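You operate a simulated robot arm through the tools that you are given. There is no shell and no other tool.

You run a simulated robot arm. Do the job below in one go: nothing can be reset, and whatever is moved stays where it is left.

TASK
Put things in order on the top of the steel cabinet by the railing. At the end: the pink bottle (marked "DESCALER") is on the brown small carton (marked "GLANDS"); the green block from the top of the steel cabinet by the railing stands where the yellow work lamp stood; the yellow work lamp is on the grey plastic box; the silver can (marked "WAX") from the top of the steel cabinet by the railing stands where the green block stood; the black coil from the top of the steel cabinet by the railing stands where the pink bottle stood; whatever was shut is shut again. Leave all else as you found it, and nothing knocked over. Set down upright: pink bottle.

Only the result counts: the job must be done as asked and must still hold three seconds after the hand-in. Knocking over, shifting, dropping, spilling or breaking anything else fails it.

THE ROBOT
A 6-joint arm with a two-finger gripper, fixed in place. Base frame: the origin is at the foot of the arm, x ahead of it, y to its left, z up; the work surface is at about z = 0. Readings come in cm, rad, newtons and seconds.
With the tool pointing down near the work surface it reaches from about 24 to 62 cm from the base axis. Its first joint turns from -1.152 to 1.152 rad. Payload 1.37 kg.
The tool frame sits at the grasp point between the pads (the TCP): z along the fingers, y along the line on which they close. The tips reach 2.2 cm beyond it. The gripper opens to 9.2 cm. The gripper's body begins 6.5 cm behind the TCP.
Orientation is that of the tool frame in the base frame, as a unit quaternion [x, y, z, w]. With the fingers straight down and closing along the base's y, the tool's x points along the base's -x, its y along +y and its z along -z.

THE INTERFACE
- The arm moves only by the tool step_arm. Its argument "commands" is a list of rows, each an object of numbers (a shift or turn left out is 0, a gripper value left out holds the last): "ax", "ay", "az": the turn, a rotation vector about the base's x, y, z in units of 90 degrees (1.0 is 90 degrees); "tx", "ty", "tz": the shift along the base's x, y, z in units of 300 mm (1.0 is 300 mm); "fingers": the gripper command, from -1 (shut) to 1 (fully open), values between in proportion. In form: [{"ax": .., "ay": .., "az": .., "tx": .., "ty": .., "tz": .., "fingers": ..}, ...]. A call has 1 to 20 rows; each row is the pose to reach, as a shift and turn from the pose commanded when the call began. A call with a number of a shift or a turn outside -1 to 1 is refused whole. Each row takes 0.2 s and may step no farther than 5 cm and 0.15 rad from the row before; otherwise, or with a gripper value out of range, the whole call is refused. A pose out of reach is approached as far as the arm can. The call stops where the force on the tool passes 40 N (or 10 N more than at its start, if that is more) or the arm is blocked; 0.2 s more then pass. Each finger halts on what it meets, pressing with about 26 N; the grip force reading is that of the motor and also rises with nothing between the fingers. The clock runs only during rows and for 0.2 s after the last one: add rows that repeat a pose to give the fingers time. The reply holds the time, the measured pose of the TCP, the force on the tool along the base axes, the opening and the grip force, in the units named above and with some noise, with the torque about the TCP (base axes, N m) and any sound that the robot's microphone picked up.
- Cameras (640 x 400 px; columns grow to the right, rows downward): "scene" is fixed at [4.02, -43.45, 58.86]; the picture's right is [0.73, -0.68, 0.00], its down [-0.36, -0.39, -0.85] and it looks along [0.57, 0.62, -0.53] (base axes); focal length 330 px, centre (320, 200). "wrist" rides on the gripper at [7.1, 1.9, -10.2] in the tool frame; the picture's right is [-0.26, 0.97, 0.00], its down [-0.75, -0.20, -0.62] and it looks along [-0.60, -0.16, 0.78] (tool axes); focal length 280 px, centre (320, 200). There is no depth. A picture from a camera that has moved, and an enlarged one, comes with that camera's place and axes in the base frame and with its lens.
- snapshot(camera): a new picture of that camera. The clock stands still meanwhile.
- close_up(camera, box): a new picture of the part [left, top, right, bottom] of that camera's present view, enlarged. The clock stands still meanwhile.
- finish_job(): hands the job in; it is judged then, once.

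Nothing tells you positions but the pictures and the camera data. Unless the task says otherwise, let go and move clear before handing in.

The tools are called after ">>>" by a JSON object that holds its "op" and its "data". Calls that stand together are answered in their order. step_arm: Moves the arm, as the interface text tells. Its arguments: {"type":"object","properties":{"commands":{"type":"array"}},"required":["commands"]} The other tools are called the same way: snapshot (camera) takes a picture; close_up (camera, box) takes an enlarged picture of a part of a camera's view; finish_job () hands the job in.

At the start:

```text
time: 0.0
tool_pos: [45.3, 1.02, 39.7]
orientation: [0.0, 1.0, 0.0, 0.001]
force: [-0.6, -0.1, -0.6]
wrist_torque: [0.05, -0.04, -0.02]
gripper_width: 9.18
finger_force: 0.1
```

scene: 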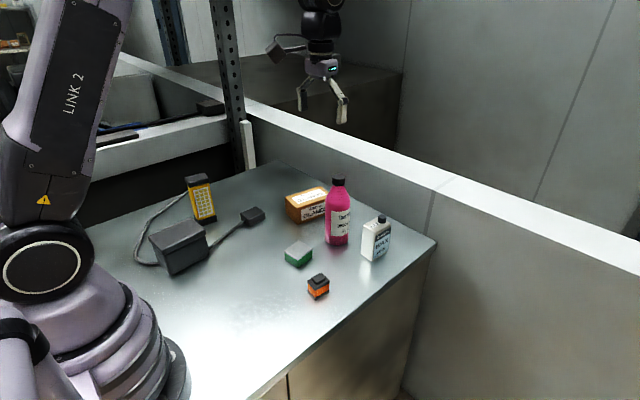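
wrist: 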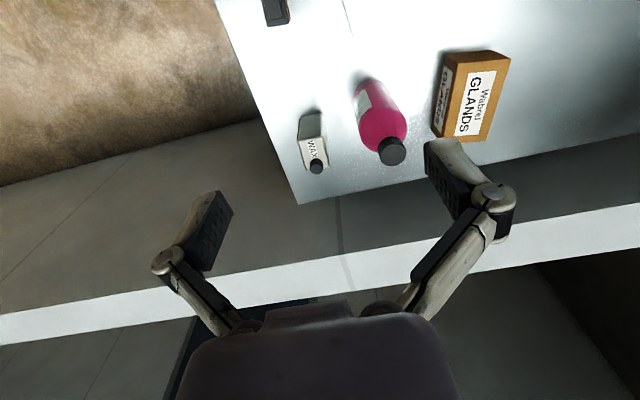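

I see a steel cabinet top with a yellow lamp, grey box, carton, pink bottle, silver can, green block and a small orange/black item. I'll take closer looks before moving anything.

>>> {"op": "close_up", "data": {"camera": "scene", "box": [120, 150, 280, 290]}}

>>> {"op": "close_up", "data": {"camera": "scene", "box": [260, 160, 420, 310]}}

>>> {"op": "close_up", "data": {"camera": "scene", "box": [0, 0, 320, 200]}}

>>> {"op": "close_up", "data": {"camera": "wrist", "box": [220, 0, 540, 200]}}

```text
2.86 times, centred on (200, 220) of scene
camera zoom: at [4.02, -43.45, 58.86], right [0.73, -0.68, 0.0], down [-0.36, -0.39, -0.85], along [0.57, 0.62, -0.53], focal length 942 px, centre (663, 143)
```

zoom: 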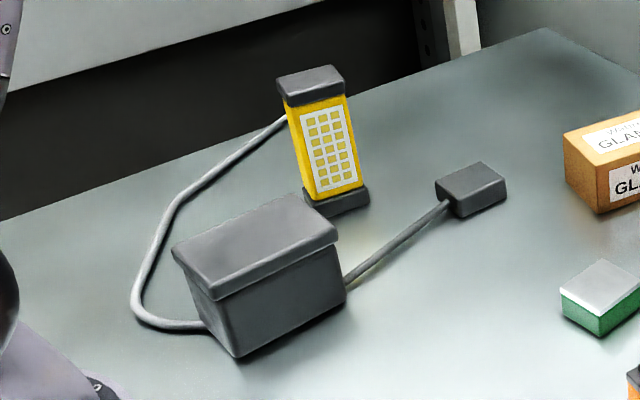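

```text
2.67 times, centred on (340, 235) of scene
camera zoom: at [4.02, -43.45, 58.86], right [0.73, -0.68, 0.0], down [-0.36, -0.39, -0.85], along [0.57, 0.62, -0.53], focal length 879 px, centre (267, 107)
```

zoom: 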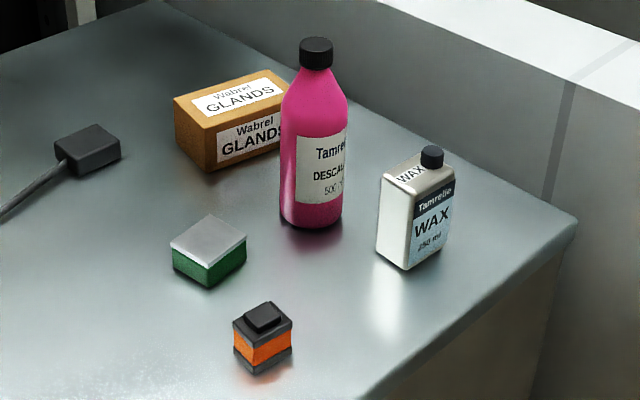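

```text
2.00 times, centred on (160, 100) of scene
camera zoom: at [4.02, -43.45, 58.86], right [0.73, -0.68, 0.0], down [-0.36, -0.39, -0.85], along [0.57, 0.62, -0.53], focal length 659 px, centre (640, 400)
```

zoom: 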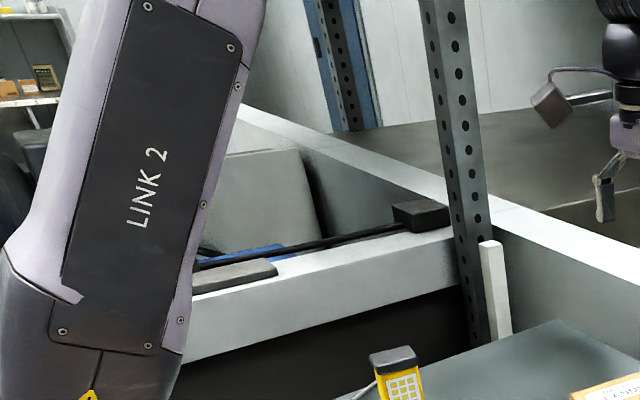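

```text
2.00 times, centred on (380, 100) of wrist
camera zoom: at [38.44, 2.95, 49.71], right [0.26, 0.97, 0.0], down [0.75, -0.2, 0.62], along [0.6, -0.16, -0.78], focal length 561 px, centre (200, 400)
```

zoom: 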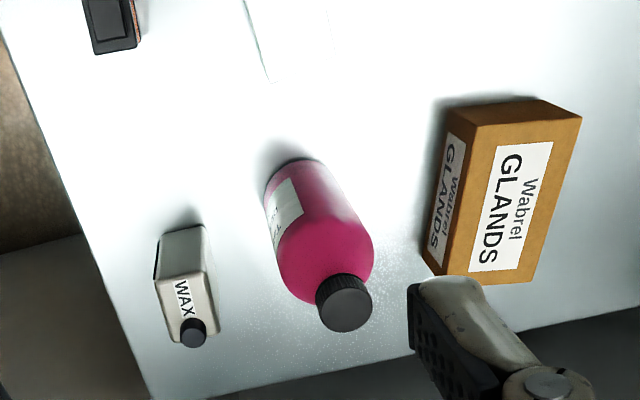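

The objects are roughly located from the scene camera (bottle ~[56,7], can ~[60,-4], green ~[44,8], coil ~[39,-4.5], lamp ~[34,41], box ~[22,29]). I'll pull the arm back and yaw left at height to get better views from the wrist camera.

>>> {"op": "step_arm", "data": {"commands": [{"tx": -0.12, "ty": 0.075, "az": 0.07}, {"tx": -0.25, "ty": 0.15, "az": 0.145}, {"tx": -0.38, "ty": 0.225, "az": 0.215}, {"tx": -0.51, "ty": 0.3, "az": 0.286}, {"tx": -0.51, "ty": 0.3, "az": 0.286}]}}

>>> {"op": "snapshot", "data": {"camera": "wrist"}}

```text
time: 1.2
tool_pos: [30.04, 9.95, 39.29]
orientation: [-0.223, 0.975, 0.0, 0.0]
force: [0.3, -0.2, -0.2]
wrist_torque: [-0.01, 0.05, 0.0]
gripper_width: 9.22
finger_force: 0.1
```

```text
taken
camera wrist: at [22.96, 8.64, 49.35], right [-0.18, 0.98, 0.0], down [0.77, 0.14, 0.63], along [0.61, 0.12, -0.78], focal length 280 px, centre (320, 200)
```

wrist: 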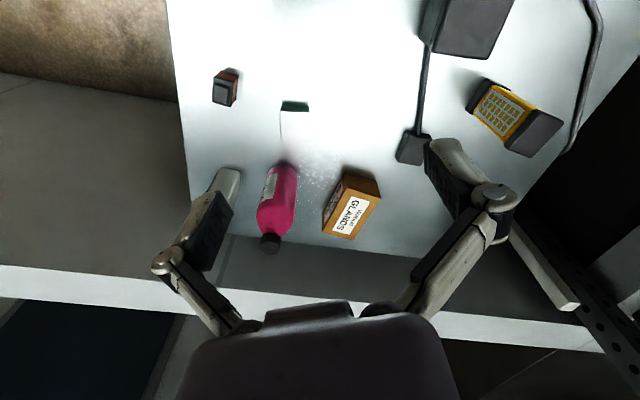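

The green block, coil, bottle, carton, lamp, box and a cord leading to a small dark block are visible. I'll swing further left to view the box, cord and lamp.

>>> {"op": "step_arm", "data": {"commands": [{"tx": -0.087, "ty": 0.06, "tz": -0.05, "az": 0.07}, {"tx": -0.173, "ty": 0.12, "tz": -0.1, "az": 0.14}, {"tx": -0.26, "ty": 0.18, "tz": -0.15, "az": 0.21}, {"tx": -0.347, "ty": 0.24, "tz": -0.2, "az": 0.28}, {"tx": -0.433, "ty": 0.3, "tz": -0.25, "az": 0.35}, {"tx": -0.433, "ty": 0.3, "tz": -0.25, "az": 0.35}]}}

>>> {"op": "snapshot", "data": {"camera": "wrist"}}

>>> {"op": "snapshot", "data": {"camera": "scene"}}

```text
time: 2.6
tool_pos: [16.87, 19.12, 31.88]
orientation: [-0.48, 0.878, 0.001, 0.0]
force: [0.5, -0.4, -0.9]
wrist_torque: [-0.02, 0.01, -0.01]
gripper_width: 9.21
finger_force: 0.0
```

```text
taken
camera wrist: at [11.6, 14.27, 42.01], right [-0.67, 0.74, 0.0], down [0.58, 0.52, 0.63], along [0.46, 0.42, -0.78], focal length 280 px, centre (320, 200)
```

wrist: 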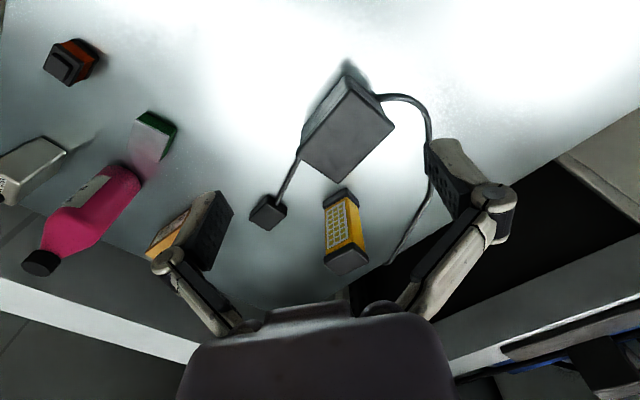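

```text
taken
```

scene: 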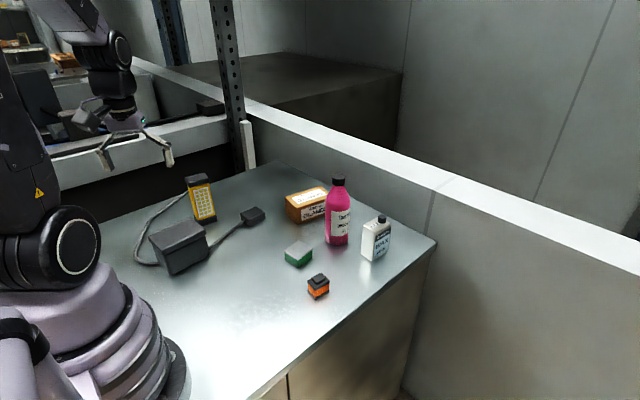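

The box has cords on both sides: one to the dark block and one curving around. I'll zoom in on the cord's far end to see whether it is tied to the lamp.

>>> {"op": "close_up", "data": {"camera": "wrist", "box": [300, 170, 460, 290]}}

>>> {"op": "close_up", "data": {"camera": "wrist", "box": [240, 50, 440, 230]}}

>>> {"op": "close_up", "data": {"camera": "scene", "box": [130, 160, 230, 225]}}

>>> {"op": "close_up", "data": {"camera": "scene", "box": [130, 210, 230, 285]}}

```text
3.33 times, centred on (380, 230) of wrist
camera zoom: at [11.6, 14.27, 42.01], right [-0.67, 0.74, 0.0], down [0.58, 0.52, 0.63], along [0.46, 0.42, -0.78], focal length 935 px, centre (120, 100)
```

zoom: 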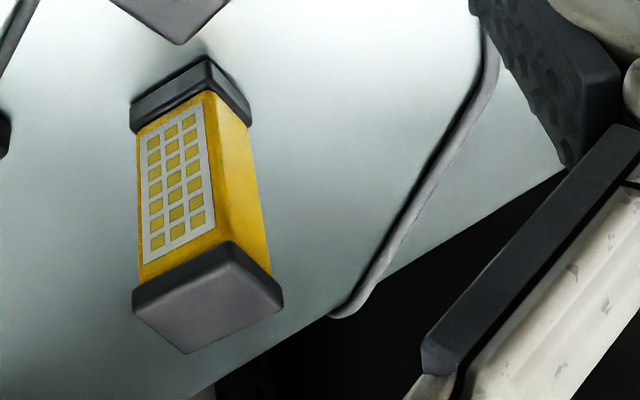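

```text
2.22 times, centred on (340, 140) of wrist
camera zoom: at [11.6, 14.27, 42.01], right [-0.67, 0.74, 0.0], down [0.58, 0.52, 0.63], along [0.46, 0.42, -0.78], focal length 623 px, centre (276, 333)
```

zoom: 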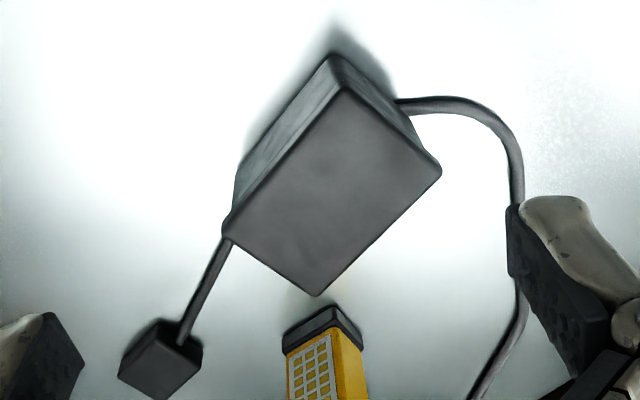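

```text
6.15 times, centred on (180, 192) of scene
camera zoom: at [4.02, -43.45, 58.86], right [0.73, -0.68, 0.0], down [-0.36, -0.39, -0.85], along [0.57, 0.62, -0.53], focal length 2029 px, centre (1182, 246)
```

zoom: 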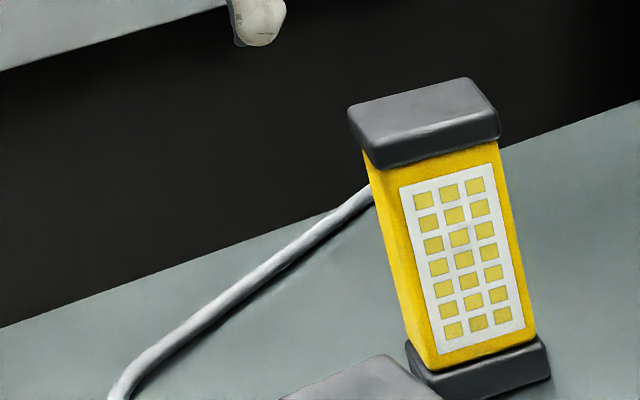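

```text
5.33 times, centred on (180, 248) of scene
camera zoom: at [4.02, -43.45, 58.86], right [0.73, -0.68, 0.0], down [-0.36, -0.39, -0.85], along [0.57, 0.62, -0.53], focal length 1758 px, centre (1067, -53)
```

zoom: 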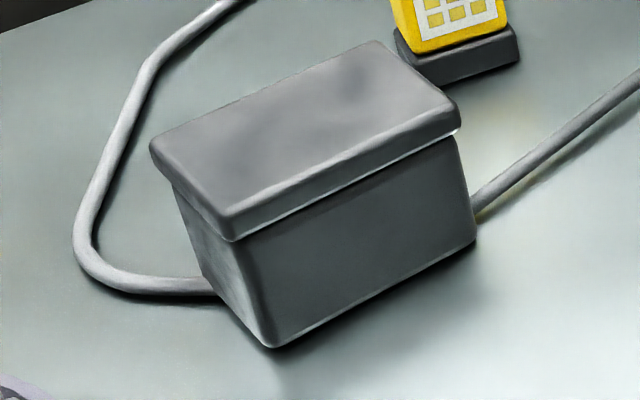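

The second cord runs off the cabinet edge and isn't attached to the lamp, so the lamp is free. The box lid top is at about z=8.5, centred near [22.1, 28.0]. Now I'll go over to the bottle, carton and can for close measurements.

>>> {"op": "step_arm", "data": {"commands": [{"tx": 0.11, "ty": -0.043, "az": -0.0909}, {"tx": 0.22, "ty": -0.086, "az": -0.1818}, {"tx": 0.33, "ty": -0.129, "az": -0.2727}, {"tx": 0.44, "ty": -0.172, "az": -0.3636}, {"tx": 0.55, "ty": -0.215, "az": -0.4545}, {"tx": 0.66, "ty": -0.258, "az": -0.5454}, {"tx": 0.77, "ty": -0.3, "az": -0.6366}, {"tx": 0.77, "ty": -0.3, "az": -0.6366}]}}

>>> {"op": "snapshot", "data": {"camera": "wrist"}}

>>> {"op": "close_up", "data": {"camera": "wrist", "box": [360, 0, 640, 180]}}

>>> {"op": "close_up", "data": {"camera": "wrist", "box": [200, 0, 440, 180]}}

```text
time: 4.4
tool_pos: [39.95, 10.33, 32.3]
orientation: [0.002, 1.0, 0.0, 0.0]
force: [0.2, -0.2, -0.2]
wrist_torque: [0.01, -0.01, 0.01]
gripper_width: 9.22
finger_force: 0.0
```

```text
taken
camera wrist: at [33.1, 12.3, 42.37], right [0.27, 0.96, 0.0], down [0.75, -0.21, 0.62], along [0.6, -0.17, -0.78], focal length 280 px, centre (320, 200)
```

wrist: 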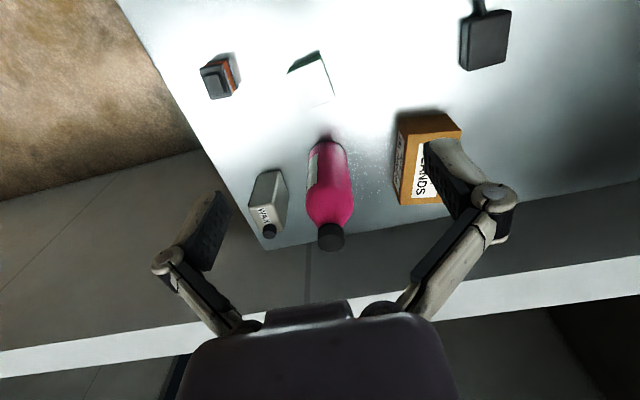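

```text
2.22 times, centred on (500, 90) of wrist
camera zoom: at [33.1, 12.3, 42.37], right [0.27, 0.96, 0.0], down [0.75, -0.21, 0.62], along [0.6, -0.17, -0.78], focal length 623 px, centre (-80, 444)
```

zoom: 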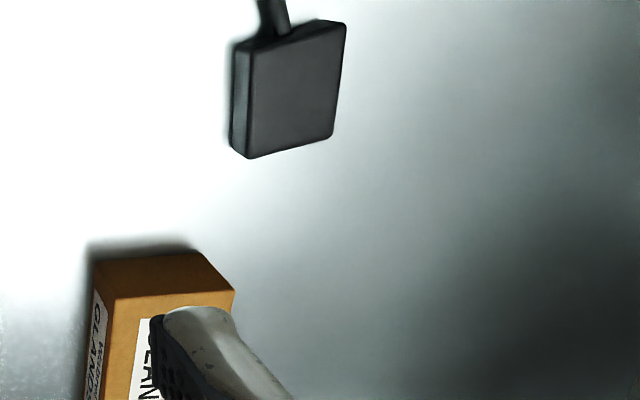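

```text
2.22 times, centred on (320, 90) of wrist
camera zoom: at [33.1, 12.3, 42.37], right [0.27, 0.96, 0.0], down [0.75, -0.21, 0.62], along [0.6, -0.17, -0.78], focal length 623 px, centre (320, 444)
```

zoom: 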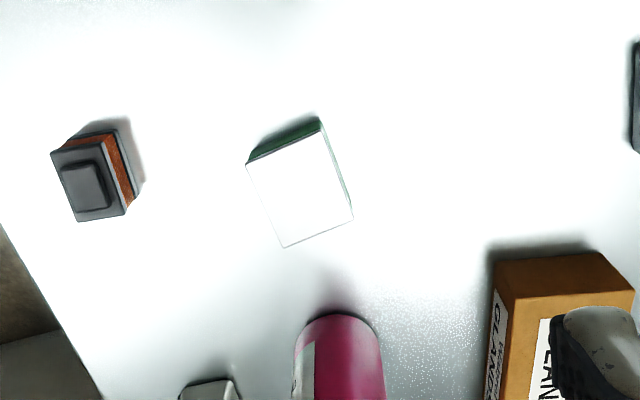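

Bottle centre is about [57.0, 7.3] with diameter about 6.6 and height about 20; the carton top is at z≈6 with its near edge mid at about [53.5, 23.0]. I plan a tilted (45° outward) grasp of the bottle body, so I'll set yaw first and then tilt, and look sideways.

>>> {"op": "step_arm", "data": {"commands": [{"tz": -0.11, "az": 0.053}, {"tz": -0.22, "az": 0.106}, {"tz": -0.34, "az": 0.159}, {"tz": -0.34, "az": 0.159}]}}

>>> {"op": "step_arm", "data": {"commands": [{"ax": 0.0206, "ay": -0.0808}, {"ax": 0.0412, "ay": -0.1615}, {"ax": 0.0618, "ay": -0.2422}, {"ax": 0.0825, "ay": -0.323}, {"ax": 0.1031, "ay": -0.4037}, {"ax": 0.1237, "ay": -0.4845}, {"ax": 0.1237, "ay": -0.4845}]}}

>>> {"op": "snapshot", "data": {"camera": "wrist"}}

>>> {"op": "snapshot", "data": {"camera": "scene"}}

```text
time: 5.4
tool_pos: [39.99, 10.24, 21.85]
orientation: [-0.124, 0.992, 0.001, 0.0]
force: [0.7, 0.1, 0.5]
wrist_torque: [0.0, 0.02, 0.04]
gripper_width: 9.21
finger_force: 0.0
```

```text
time: 7.0
tool_pos: [40.11, 10.14, 21.96]
orientation: [-0.114, 0.917, 0.048, 0.38]
force: [-0.3, -0.6, -0.8]
wrist_torque: [0.03, 0.0, 0.0]
gripper_width: 9.14
finger_force: 0.1
```

```text
taken
camera wrist: at [27.98, 8.91, 23.99], right [-0.06, 0.98, 0.19], down [0.14, -0.18, 0.97], along [0.99, 0.08, -0.12], focal length 280 px, centre (320, 200)
```

wrist: 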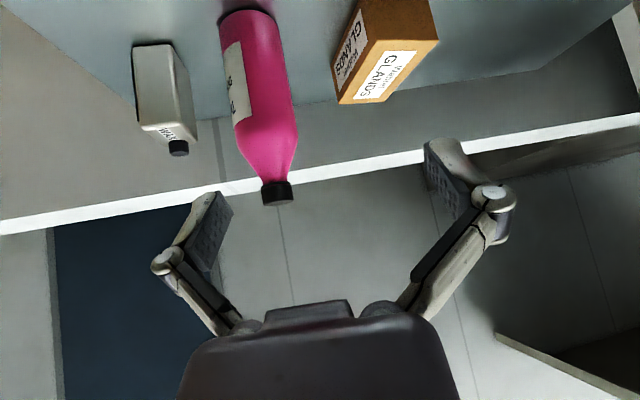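

```text
taken
```

scene: 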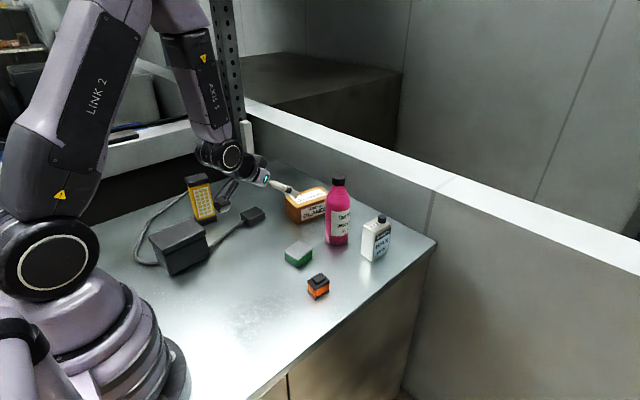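

The tilted view shows the bottle, can and carton in near-profile. I'll zoom in to measure heights and centres.

>>> {"op": "close_up", "data": {"camera": "wrist", "box": [110, 0, 310, 210]}}

>>> {"op": "close_up", "data": {"camera": "wrist", "box": [300, 0, 460, 120]}}

```text
1.90 times, centred on (210, 105) of wrist
camera zoom: at [27.98, 8.91, 23.99], right [-0.06, 0.98, 0.19], down [0.14, -0.18, 0.97], along [0.99, 0.08, -0.12], focal length 534 px, centre (530, 381)
```

zoom: 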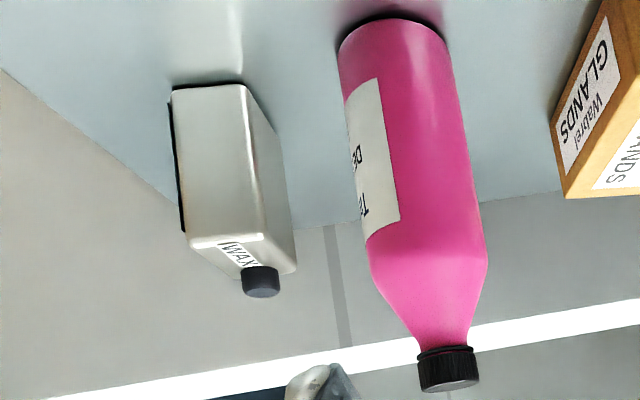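

```text
3.33 times, centred on (380, 60) of wrist
camera zoom: at [27.98, 8.91, 23.99], right [-0.06, 0.98, 0.19], down [0.14, -0.18, 0.97], along [0.99, 0.08, -0.12], focal length 935 px, centre (120, 667)
```

zoom: 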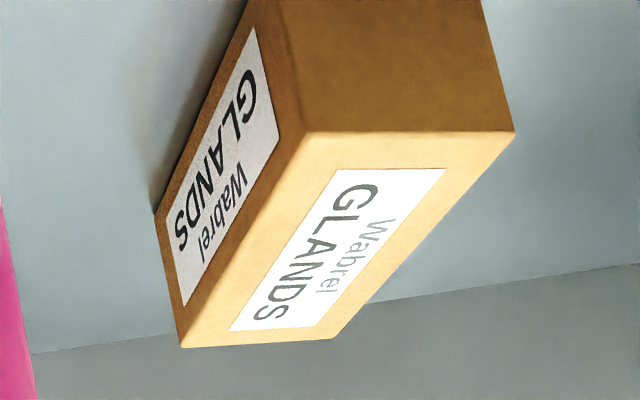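

Measured: bottle [57.0, 7.2], height 19.4, diameter ~6.4; can [59.9, -3.85], height ~9.5 plus cap; carton top z≈5.95, centre [59.8, 21.9], yaw −0.165. I'll test the reach over the carton with the empty gripper first.

>>> {"op": "step_arm", "data": {"commands": [{"tx": 0.123, "ty": 0.08}, {"tx": 0.247, "ty": 0.16}, {"tx": 0.37, "ty": 0.24}, {"tx": 0.494, "ty": 0.32}, {"tx": 0.617, "ty": 0.399}, {"tx": 0.617, "ty": 0.399}, {"tx": 0.617, "ty": 0.399, "tz": -0.1}, {"tx": 0.617, "ty": 0.399, "tz": -0.17}, {"tx": 0.617, "ty": 0.399, "tz": -0.17}]}}

>>> {"op": "snapshot", "data": {"camera": "scene"}}

>>> {"op": "snapshot", "data": {"camera": "wrist"}}

```text
time: 9.0
tool_pos: [58.67, 22.15, 17.0]
orientation: [-0.115, 0.917, 0.048, 0.38]
force: [-0.1, -0.5, 0.7]
wrist_torque: [-0.03, 0.01, 0.02]
gripper_width: 9.21
finger_force: 0.0
```

```text
taken
```

scene: 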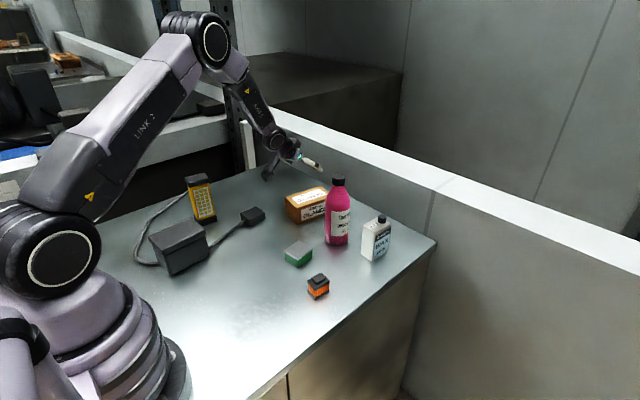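

```text
taken
camera wrist: at [46.58, 20.99, 19.0], right [-0.06, 0.98, 0.19], down [0.14, -0.18, 0.97], along [0.99, 0.08, -0.13], focal length 280 px, centre (320, 200)
```

wrist: 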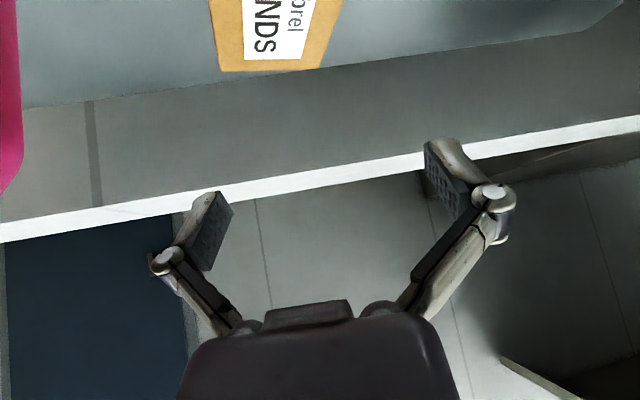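

Reach over the carton is fine. Now I'll back off and move to the pre-grasp point behind and above the bottle, with the gripper open.

>>> {"op": "step_arm", "data": {"commands": [{"tx": -0.111, "ty": -0.086, "tz": 0.067, "fingers": 1}, {"tx": -0.222, "ty": -0.172, "tz": 0.133}, {"tx": -0.3, "ty": -0.272, "tz": 0.144}, {"tx": -0.378, "ty": -0.372, "tz": 0.155}, {"tx": -0.456, "ty": -0.472, "tz": 0.167}, {"tx": -0.371, "ty": -0.514, "tz": 0.093}, {"tx": -0.286, "ty": -0.557, "tz": 0.02}, {"tx": -0.286, "ty": -0.557, "tz": 0.02}]}}

>>> {"op": "snapshot", "data": {"camera": "scene"}}

>>> {"op": "snapshot", "data": {"camera": "wrist"}}

```text
time: 10.8
tool_pos: [50.12, 4.92, 17.27]
orientation: [-0.115, 0.917, 0.048, 0.379]
force: [-0.5, -0.3, -1.0]
wrist_torque: [0.0, 0.04, 0.0]
gripper_width: 9.19
finger_force: 0.1
```

```text
taken
```

scene: 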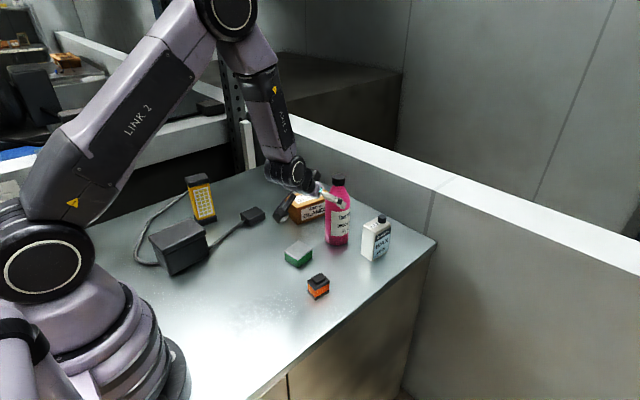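

```text
taken
camera wrist: at [37.89, 3.81, 19.33], right [-0.06, 0.98, 0.19], down [0.14, -0.18, 0.97], along [0.99, 0.08, -0.13], focal length 280 px, centre (320, 200)
```

wrist: 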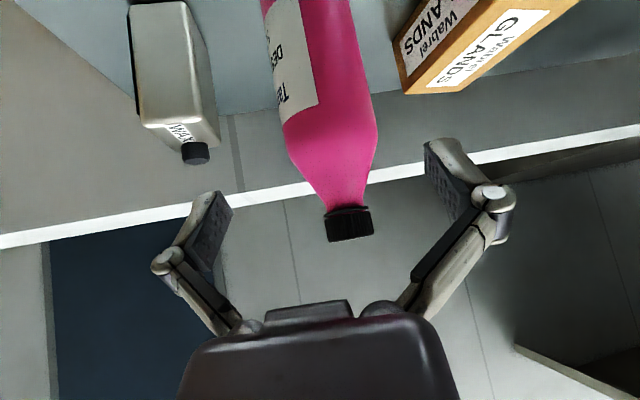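

The gripper is lined up behind the bottle with a small lateral offset. I'll advance along the finger axis to straddle the bottle body at z≈10.5, then check before closing.

>>> {"op": "step_arm", "data": {"commands": [{"tx": 0.05, "ty": 0.03, "tz": -0.05}, {"tx": 0.1, "ty": 0.045, "tz": -0.1}, {"tx": 0.165, "ty": 0.06, "tz": -0.163}, {"tx": 0.229, "ty": 0.075, "tz": -0.226}, {"tx": 0.229, "ty": 0.075, "tz": -0.226}]}}

>>> {"op": "snapshot", "data": {"camera": "wrist"}}

>>> {"op": "snapshot", "data": {"camera": "scene"}}

```text
time: 12.0
tool_pos: [57.03, 7.19, 10.79]
orientation: [-0.115, 0.917, 0.047, 0.379]
force: [0.0, 0.2, 0.1]
wrist_torque: [-0.05, -0.01, -0.01]
gripper_width: 9.19
finger_force: 0.1
```

```text
taken
camera wrist: at [44.89, 6.14, 12.83], right [-0.06, 0.98, 0.19], down [0.14, -0.18, 0.97], along [0.99, 0.08, -0.13], focal length 280 px, centre (320, 200)
```

wrist: 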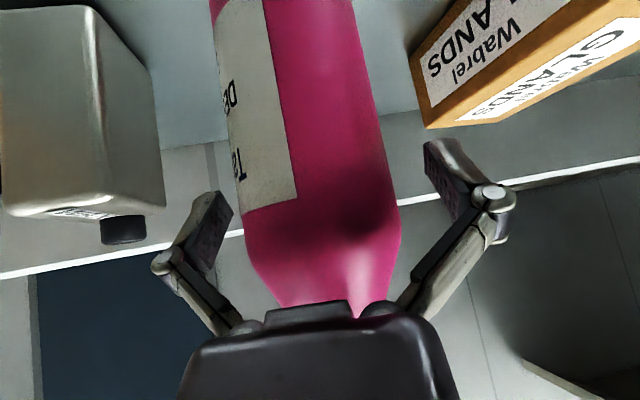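

```text
taken
```

scene: 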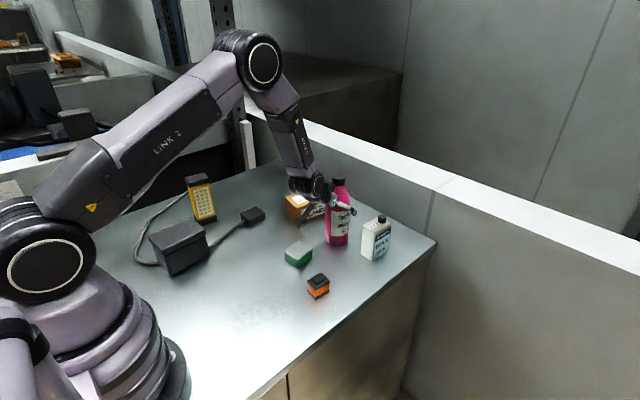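

The bottle is nicely between the pads, offset only ~0.15 cm. I'll trim that and close the gripper gently.

>>> {"op": "step_arm", "data": {"commands": [{"ty": -0.005, "fingers": 0.7}, {"ty": -0.005, "fingers": 0.55}, {"ty": -0.005, "fingers": 0.45}, {"ty": -0.005, "fingers": 0.35}, {"ty": -0.005, "fingers": 0.1}, {"ty": -0.005, "fingers": -0.2}, {"ty": -0.005, "fingers": -0.2}]}}

>>> {"op": "snapshot", "data": {"camera": "wrist"}}

>>> {"op": "snapshot", "data": {"camera": "scene"}}

```text
time: 13.6
tool_pos: [57.0, 7.13, 10.82]
orientation: [-0.114, 0.916, 0.047, 0.381]
force: [-0.9, -3.5, 5.3]
wrist_torque: [-0.13, 0.13, 0.03]
gripper_width: 6.41
finger_force: 25.9
```

```text
taken
camera wrist: at [44.89, 6.03, 12.87], right [-0.06, 0.98, 0.19], down [0.14, -0.18, 0.97], along [0.99, 0.08, -0.12], focal length 280 px, centre (320, 200)
```

wrist: 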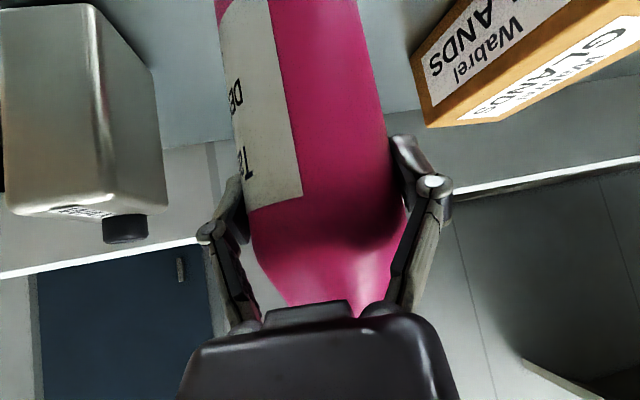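

```text
taken
```

scene: 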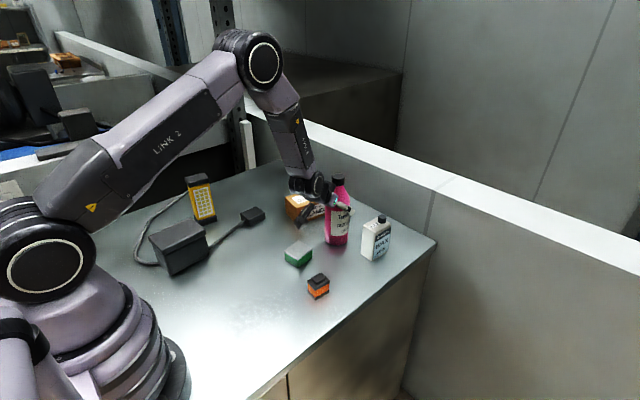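

Grip is firm at 6.41 cm. Lifting the bottle straight up in small steps to check it holds upright.

>>> {"op": "step_arm", "data": {"commands": [{"tz": 0.02, "fingers": -1}, {"tz": 0.06}, {"tz": 0.13}, {"tz": 0.13}]}}

>>> {"op": "close_up", "data": {"camera": "scene", "box": [260, 140, 420, 280]}}

>>> {"op": "snapshot", "data": {"camera": "wrist"}}

```text
time: 14.6
tool_pos: [57.14, 7.23, 14.61]
orientation: [-0.115, 0.917, 0.048, 0.379]
force: [0.4, -0.3, -5.4]
wrist_torque: [-0.01, -0.01, -0.02]
gripper_width: 6.45
finger_force: 25.4
```

```text
2.86 times, centred on (340, 210) of scene
camera zoom: at [4.03, -43.45, 58.86], right [0.73, -0.68, 0.0], down [-0.36, -0.39, -0.85], along [0.57, 0.62, -0.53], focal length 942 px, centre (263, 171)
```

zoom: 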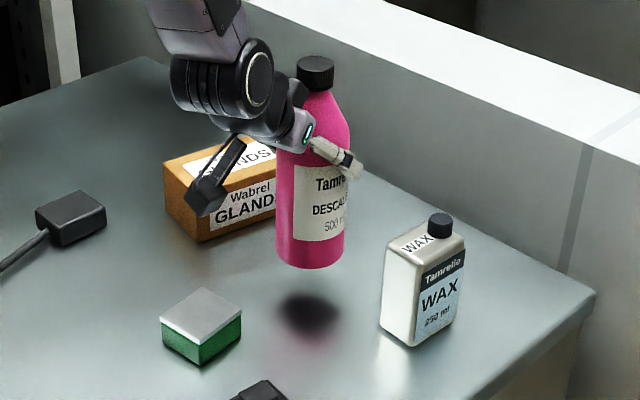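

```text
taken
camera wrist: at [44.93, 6.17, 16.71], right [-0.06, 0.98, 0.19], down [0.14, -0.18, 0.97], along [0.99, 0.08, -0.13], focal length 280 px, centre (320, 200)
```

wrist: 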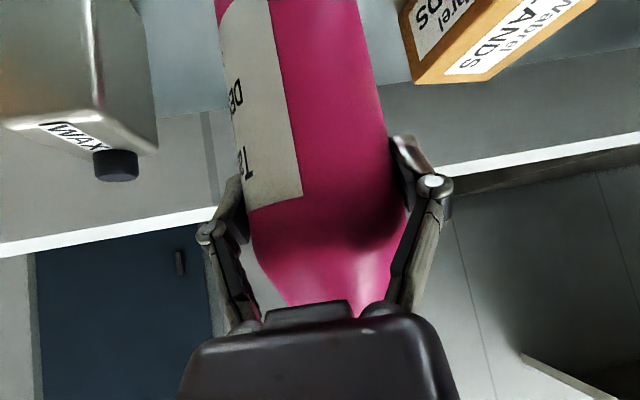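

The bottle hangs upright with its bottom at about z=3.8. I'll raise it, carry it over the carton centre, and stop above.

>>> {"op": "step_arm", "data": {"commands": [{"tz": 0.107}, {"tz": 0.213}, {"tx": 0.019, "ty": 0.1, "tz": 0.213}, {"tx": 0.038, "ty": 0.2, "tz": 0.213}, {"tx": 0.057, "ty": 0.3, "tz": 0.213}, {"tx": 0.07, "ty": 0.4, "tz": 0.213}, {"tx": 0.076, "ty": 0.492, "tz": 0.213}, {"tx": 0.076, "ty": 0.492, "tz": 0.213}, {"tx": 0.076, "ty": 0.492, "tz": 0.213}]}}

>>> {"op": "close_up", "data": {"camera": "scene", "box": [240, 120, 400, 260]}}

>>> {"op": "snapshot", "data": {"camera": "wrist"}}

```text
time: 16.6
tool_pos: [59.41, 21.99, 21.14]
orientation: [-0.115, 0.917, 0.049, 0.378]
force: [-0.4, -0.5, -5.1]
wrist_torque: [-0.01, 0.02, -0.03]
gripper_width: 6.44
finger_force: 25.6
```

```text
2.86 times, centred on (320, 190) of scene
camera zoom: at [4.03, -43.45, 58.86], right [0.73, -0.68, 0.0], down [-0.36, -0.39, -0.85], along [0.57, 0.62, -0.53], focal length 942 px, centre (320, 229)
```

zoom: 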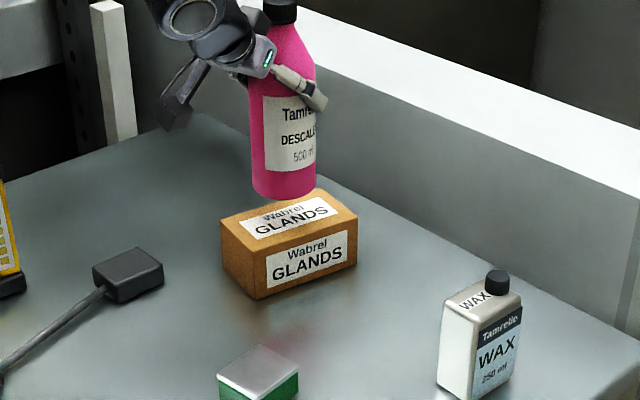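

```text
taken
camera wrist: at [47.29, 20.9, 23.16], right [-0.06, 0.98, 0.19], down [0.14, -0.18, 0.97], along [0.99, 0.08, -0.13], focal length 280 px, centre (320, 200)
```

wrist: 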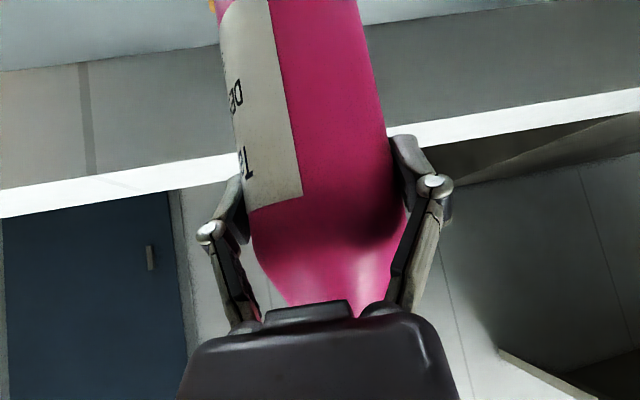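

The bottle is upright above the carton, bottom at ~10.3; the carton top is ~5.95. I'll shift 0.4 cm further and lower slowly, finishing in small steps.

>>> {"op": "step_arm", "data": {"commands": [{"tx": 0.013, "ty": 0.003, "tz": -0.03}, {"tx": 0.013, "ty": 0.003, "tz": -0.07}, {"tx": 0.013, "ty": 0.003, "tz": -0.11}, {"tx": 0.013, "ty": 0.003, "tz": -0.13}, {"tx": 0.013, "ty": 0.003, "tz": -0.13}]}}

>>> {"op": "close_up", "data": {"camera": "scene", "box": [260, 150, 380, 250]}}

```text
time: 17.8
tool_pos: [59.64, 22.13, 17.09]
orientation: [-0.115, 0.917, 0.049, 0.38]
force: [0.4, 0.5, -4.8]
wrist_torque: [-0.01, -0.03, -0.01]
gripper_width: 6.45
finger_force: 25.9
```

```text
4.00 times, centred on (320, 200) of scene
camera zoom: at [4.03, -43.45, 58.86], right [0.73, -0.68, 0.0], down [-0.36, -0.39, -0.85], along [0.57, 0.62, -0.53], focal length 1319 px, centre (320, 200)
```

zoom: 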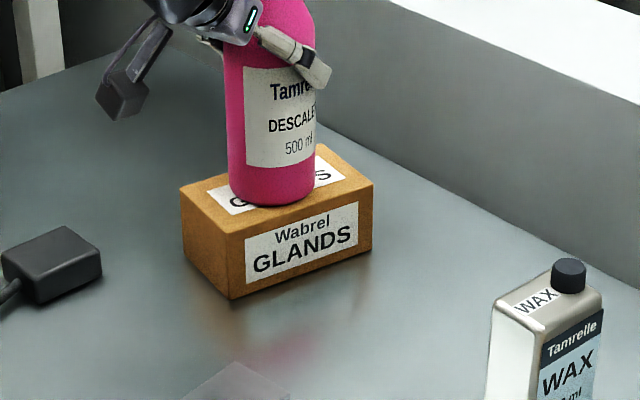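

Nearly down and well centred. I'll lower a few millimetres in tiny steps until the force shows contact.

>>> {"op": "step_arm", "data": {"commands": [{"tz": -0.004}, {"tz": -0.007}, {"tz": -0.007}]}}

```text
time: 18.6
tool_pos: [59.73, 22.35, 16.92]
orientation: [-0.114, 0.916, 0.048, 0.382]
force: [-2.4, -4.2, 13.3]
wrist_torque: [-0.27, 0.43, 0.04]
gripper_width: 6.45
finger_force: 26.3
```

Contact made, with a bit too much push. I'll ease up by about a millimetre before releasing.

>>> {"op": "step_arm", "data": {"commands": [{"tz": 0.003}, {"tz": 0.004}, {"tz": 0.004}]}}

>>> {"op": "close_up", "data": {"camera": "scene", "box": [260, 150, 380, 250]}}

```text
time: 19.4
tool_pos: [59.79, 22.18, 16.94]
orientation: [-0.115, 0.916, 0.048, 0.381]
force: [5.0, 0.0, 3.7]
wrist_torque: [0.11, -0.67, -0.08]
gripper_width: 6.44
finger_force: 26.2
```

```text
4.00 times, centred on (320, 200) of scene
camera zoom: at [4.02, -43.46, 58.86], right [0.73, -0.68, 0.0], down [-0.36, -0.39, -0.85], along [0.57, 0.62, -0.53], focal length 1319 px, centre (320, 200)
```

zoom: 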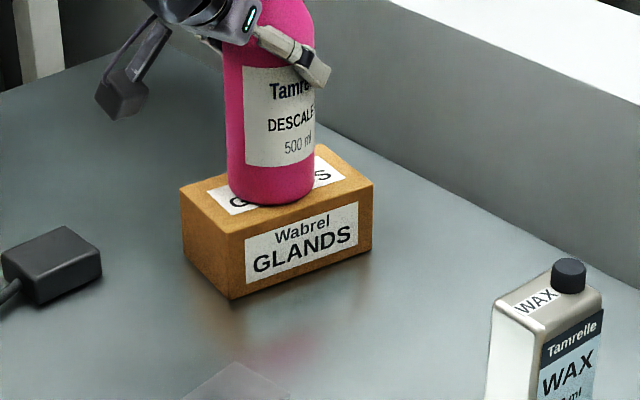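

The bottle is resting on the carton. Releasing slowly now.

>>> {"op": "step_arm", "data": {"commands": [{"fingers": 0.45}, {"fingers": 0.55}, {"fingers": 0.7}, {"fingers": 0.9}, {"fingers": 1}, {"fingers": 1}]}}

>>> {"op": "snapshot", "data": {"camera": "wrist"}}

>>> {"op": "close_up", "data": {"camera": "scene", "box": [260, 130, 400, 250]}}

```text
time: 20.8
tool_pos: [59.63, 22.26, 16.96]
orientation: [-0.115, 0.917, 0.048, 0.379]
force: [0.7, -0.5, 0.2]
wrist_torque: [-0.02, 0.01, 0.01]
gripper_width: 9.2
finger_force: 0.1
```

```text
taken
camera wrist: at [47.54, 21.13, 19.05], right [-0.06, 0.98, 0.19], down [0.14, -0.18, 0.97], along [0.99, 0.08, -0.13], focal length 280 px, centre (320, 200)
```

wrist: 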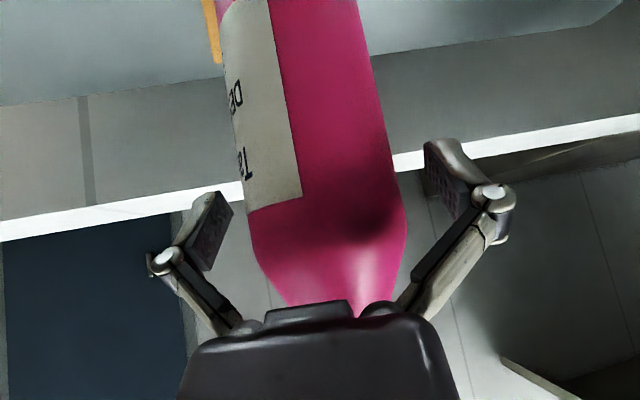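

```text
3.33 times, centred on (330, 190) of scene
camera zoom: at [4.02, -43.45, 58.86], right [0.73, -0.68, 0.0], down [-0.36, -0.39, -0.85], along [0.57, 0.62, -0.53], focal length 1099 px, centre (287, 233)
```

zoom: 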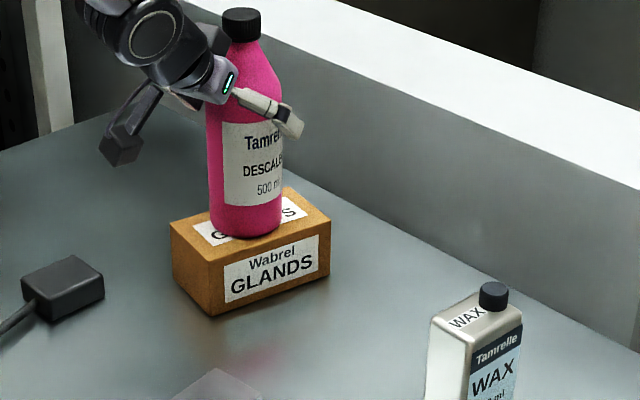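

The bottle stands upright on the carton. I'll retreat along the finger axis, then bring the tool back to vertical.

>>> {"op": "step_arm", "data": {"commands": [{"tx": -0.045, "ty": -0.012, "tz": 0.047}, {"tx": -0.114, "ty": -0.029, "tz": 0.118}, {"tx": -0.205, "ty": -0.052, "tz": 0.212}, {"tx": -0.296, "ty": -0.075, "tz": 0.306}, {"tx": -0.387, "ty": -0.11, "tz": 0.38}, {"tx": -0.387, "ty": -0.11, "tz": 0.38}]}}

>>> {"op": "step_arm", "data": {"commands": [{"tx": -0.03, "ty": -0.06, "ax": -0.0206, "ay": 0.0808}, {"tx": -0.06, "ty": -0.13, "ax": -0.0412, "ay": 0.1615}, {"tx": -0.1, "ty": -0.2, "ax": -0.0618, "ay": 0.2422}, {"tx": -0.14, "ty": -0.28, "ax": -0.0825, "ay": 0.323}, {"tx": -0.18, "ty": -0.36, "ax": -0.1031, "ay": 0.4037}, {"tx": -0.22, "ty": -0.44, "ax": -0.1237, "ay": 0.4845}, {"tx": -0.22, "ty": -0.44, "ax": -0.1237, "ay": 0.4845}]}}

>>> {"op": "snapshot", "data": {"camera": "scene"}}

>>> {"op": "snapshot", "data": {"camera": "wrist"}}

```text
time: 22.2
tool_pos: [48.01, 19.01, 28.38]
orientation: [-0.116, 0.916, 0.048, 0.38]
force: [0.6, -0.8, -0.2]
wrist_torque: [0.02, -0.01, 0.0]
gripper_width: 9.21
finger_force: 0.2
```

```text
time: 23.8
tool_pos: [38.96, 3.16, 23.63]
orientation: [-0.13, 0.989, -0.074, 0.025]
force: [-0.2, 0.1, -0.2]
wrist_torque: [0.01, -0.03, 0.02]
gripper_width: 9.2
finger_force: 0.0
out of reach, approached as far as the arm can: row 1, 2, 3, 4, 5, 6, 7
```

```text
taken
```

scene: 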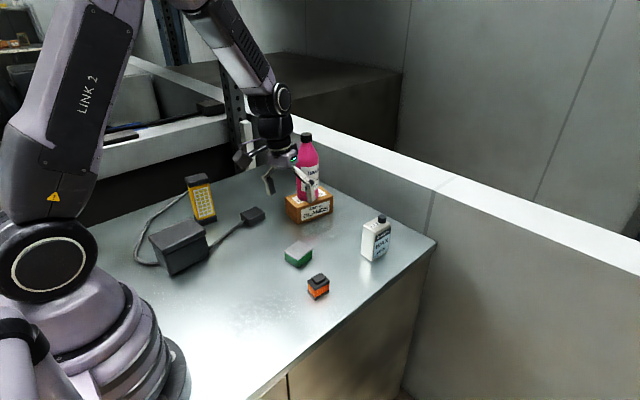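

```text
taken
camera wrist: at [31.04, 4.66, 33.01], right [0.01, 0.99, -0.14], down [0.73, 0.09, 0.67], along [0.68, -0.11, -0.73], focal length 280 px, centre (320, 200)
```

wrist: 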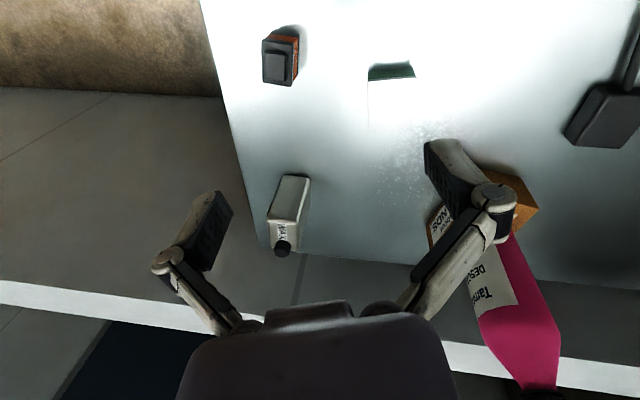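

The tool reported it couldn't fully reach that pose. I'll check what holding still gives before going on.

>>> {"op": "step_arm", "data": {"commands": [{"tz": 0.0}, {"tz": 0.0}]}}

```text
time: 24.4
tool_pos: [39.03, 3.27, 23.62]
orientation: [-0.129, 0.988, -0.074, 0.028]
force: [-0.1, 0.0, 0.1]
wrist_torque: [0.0, 0.02, -0.02]
gripper_width: 9.21
finger_force: 0.0
```

Holding is fine now; the tool has a slight residual tilt. I'll straighten it to vertical with zero yaw while moving over the coil at [40, -4].

>>> {"op": "step_arm", "data": {"commands": [{"tx": 0.01, "ty": -0.08, "tz": -0.03, "ax": 0.0295, "ay": 0.0157, "az": -0.055}, {"tx": 0.02, "ty": -0.16, "tz": -0.06, "ax": 0.059, "ay": 0.0314, "az": -0.111}, {"tx": 0.03, "ty": -0.24, "tz": -0.1, "ax": 0.0885, "ay": 0.0471, "az": -0.167}, {"tx": 0.03, "ty": -0.24, "tz": -0.1, "ax": 0.0885, "ay": 0.0471, "az": -0.167}]}}

>>> {"op": "snapshot", "data": {"camera": "wrist"}}

```text
time: 25.4
tool_pos: [36.73, -6.67, 16.99]
orientation: [-0.002, 0.999, -0.052, 0.002]
force: [-0.4, 0.2, -0.4]
wrist_torque: [0.02, 0.01, 0.0]
gripper_width: 9.2
finger_force: 0.0
out of reach, approached as far as the arm can: row 1, 2, 3, 4
```

```text
taken
camera wrist: at [29.74, -3.61, 26.78], right [0.26, 0.96, -0.1], down [0.75, -0.13, 0.65], along [0.61, -0.24, -0.76], focal length 280 px, centre (320, 200)
```

wrist: 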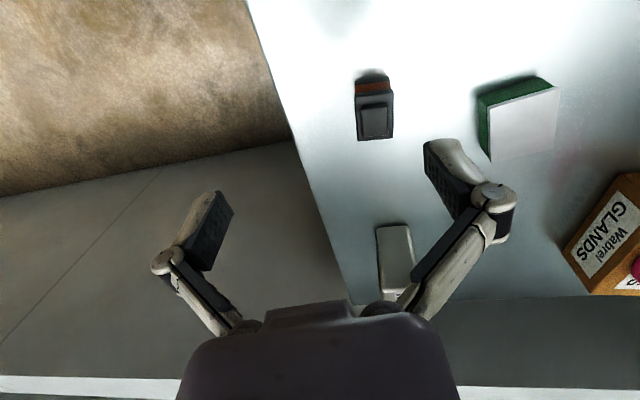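

The arm seems to be in an awkward wrist configuration. Let me look at its posture.

>>> {"op": "snapshot", "data": {"camera": "scene"}}

>>> {"op": "close_up", "data": {"camera": "scene", "box": [180, 0, 380, 320]}}

```text
taken
```

scene: 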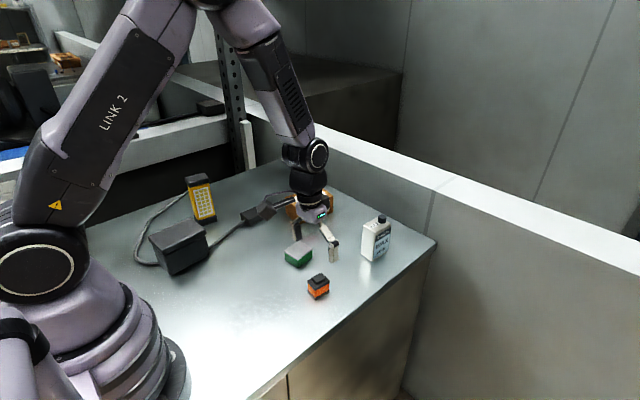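

```text
1.25 times, centred on (280, 160) of scene
camera zoom: at [4.03, -43.45, 58.86], right [0.73, -0.68, 0.0], down [-0.36, -0.39, -0.85], along [0.57, 0.62, -0.53], focal length 412 px, centre (370, 250)
```

zoom: 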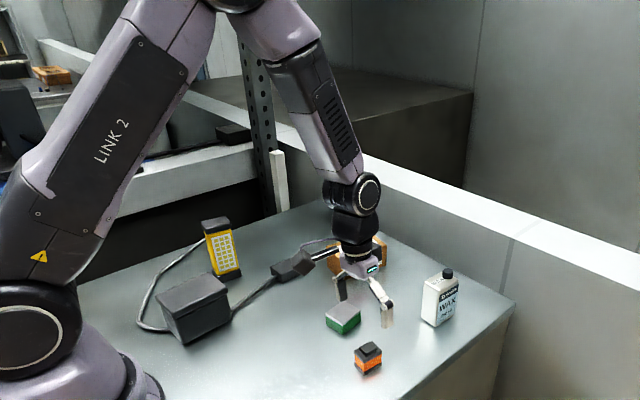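

The forearm roll (J4) has flipped when I untilted off-plane. I'll recover by moving to a bearing left of the tool yaw, tilting outward again so the wrist unwinds, then untilting exactly in-plane.

>>> {"op": "step_arm", "data": {"commands": [{"tx": 0.007, "ty": 0.115, "tz": 0.05}, {"tx": 0.014, "ty": 0.23, "tz": 0.1}, {"tx": 0.021, "ty": 0.345, "tz": 0.15}, {"tx": 0.028, "ty": 0.46, "tz": 0.2}, {"tx": 0.035, "ty": 0.575, "tz": 0.25}, {"tx": 0.043, "ty": 0.69, "tz": 0.3}, {"tx": 0.043, "ty": 0.69, "tz": 0.3}]}}

>>> {"op": "snapshot", "data": {"camera": "scene"}}

```text
time: 27.0
tool_pos: [36.68, 13.2, 23.52]
orientation: [-0.004, 0.996, -0.08, 0.028]
force: [-0.8, 0.1, 1.2]
wrist_torque: [0.01, -0.05, 0.0]
gripper_width: 9.18
finger_force: 0.1
out of reach, approached as far as the arm can: row 2, 3, 4, 5, 6, 7
```

```text
taken
```

scene: 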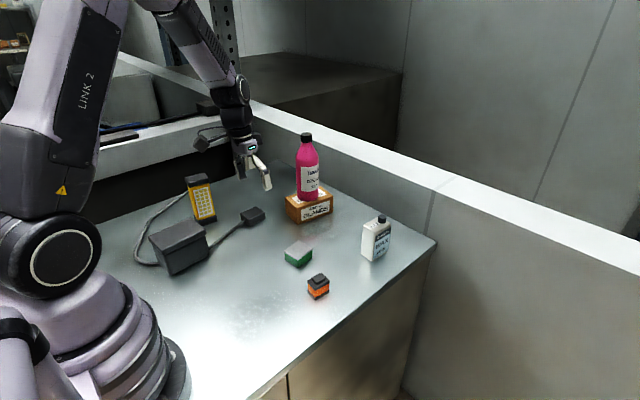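

Now tilting outward in place (about −y), so the wrist unwinds along the right side.

>>> {"op": "step_arm", "data": {"commands": [{"ay": -0.085}, {"ay": -0.17}, {"ay": -0.255}, {"ay": -0.34}, {"ay": -0.425}, {"ay": -0.5}, {"ay": -0.5}, {"ay": -0.5}]}}

>>> {"op": "snapshot", "data": {"camera": "scene"}}

```text
time: 28.8
tool_pos: [36.64, 13.08, 23.5]
orientation: [0.026, 0.91, -0.075, 0.407]
force: [0.3, 0.3, 0.6]
wrist_torque: [0.02, 0.0, -0.05]
gripper_width: 9.18
finger_force: 0.1
```

```text
taken
```

scene: 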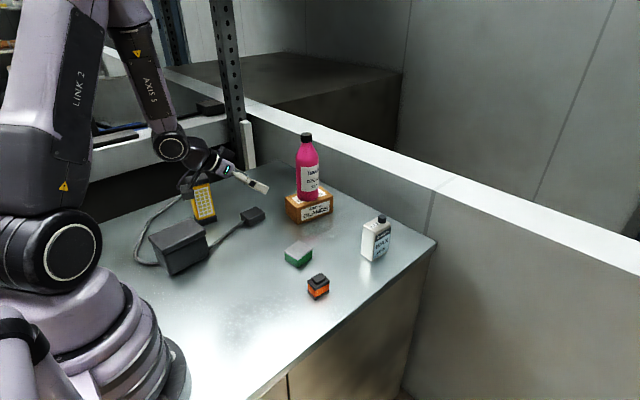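

The wrist has unwound (the "AXIS 5" panel faces the camera again). Next I'll align yaw with the arm's bearing at [40, 10.2, 22], the same tilted pose I used before.

>>> {"op": "step_arm", "data": {"commands": [{"tx": 0.037, "ty": -0.032, "tz": -0.017, "ax": 0.024, "ay": 0.0148, "az": 0.075}, {"tx": 0.075, "ty": -0.064, "tz": -0.034, "ax": 0.048, "ay": 0.0296, "az": 0.15}, {"tx": 0.112, "ty": -0.097, "tz": -0.05, "ax": 0.072, "ay": 0.0444, "az": 0.2248}, {"tx": 0.112, "ty": -0.097, "tz": -0.05, "ax": 0.072, "ay": 0.0444, "az": 0.2248}]}}

>>> {"op": "step_arm", "data": {"commands": [{"ax": -0.0206, "ay": 0.0808}, {"ax": -0.0412, "ay": 0.1615}, {"ax": -0.0618, "ay": 0.2422}, {"ax": -0.0825, "ay": 0.323}, {"ax": -0.1031, "ay": 0.4037}, {"ax": -0.1237, "ay": 0.4845}, {"ax": -0.1237, "ay": 0.4845}]}}

>>> {"op": "snapshot", "data": {"camera": "scene"}}

```text
time: 29.8
tool_pos: [40.01, 10.19, 21.95]
orientation: [-0.113, 0.917, 0.047, 0.379]
force: [0.5, 0.4, -0.5]
wrist_torque: [0.0, -0.02, 0.0]
gripper_width: 9.22
finger_force: 0.1
```

```text
time: 31.4
tool_pos: [40.04, 10.1, 21.96]
orientation: [-0.123, 0.992, -0.001, -0.001]
force: [-0.5, -0.8, -0.2]
wrist_torque: [0.03, 0.01, 0.0]
gripper_width: 9.2
finger_force: 0.0
```

```text
taken
```

scene: 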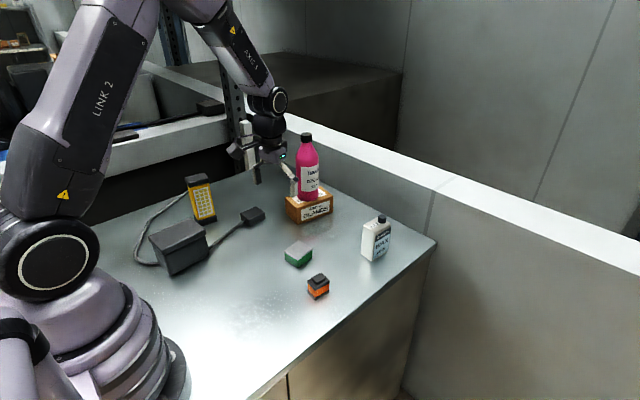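

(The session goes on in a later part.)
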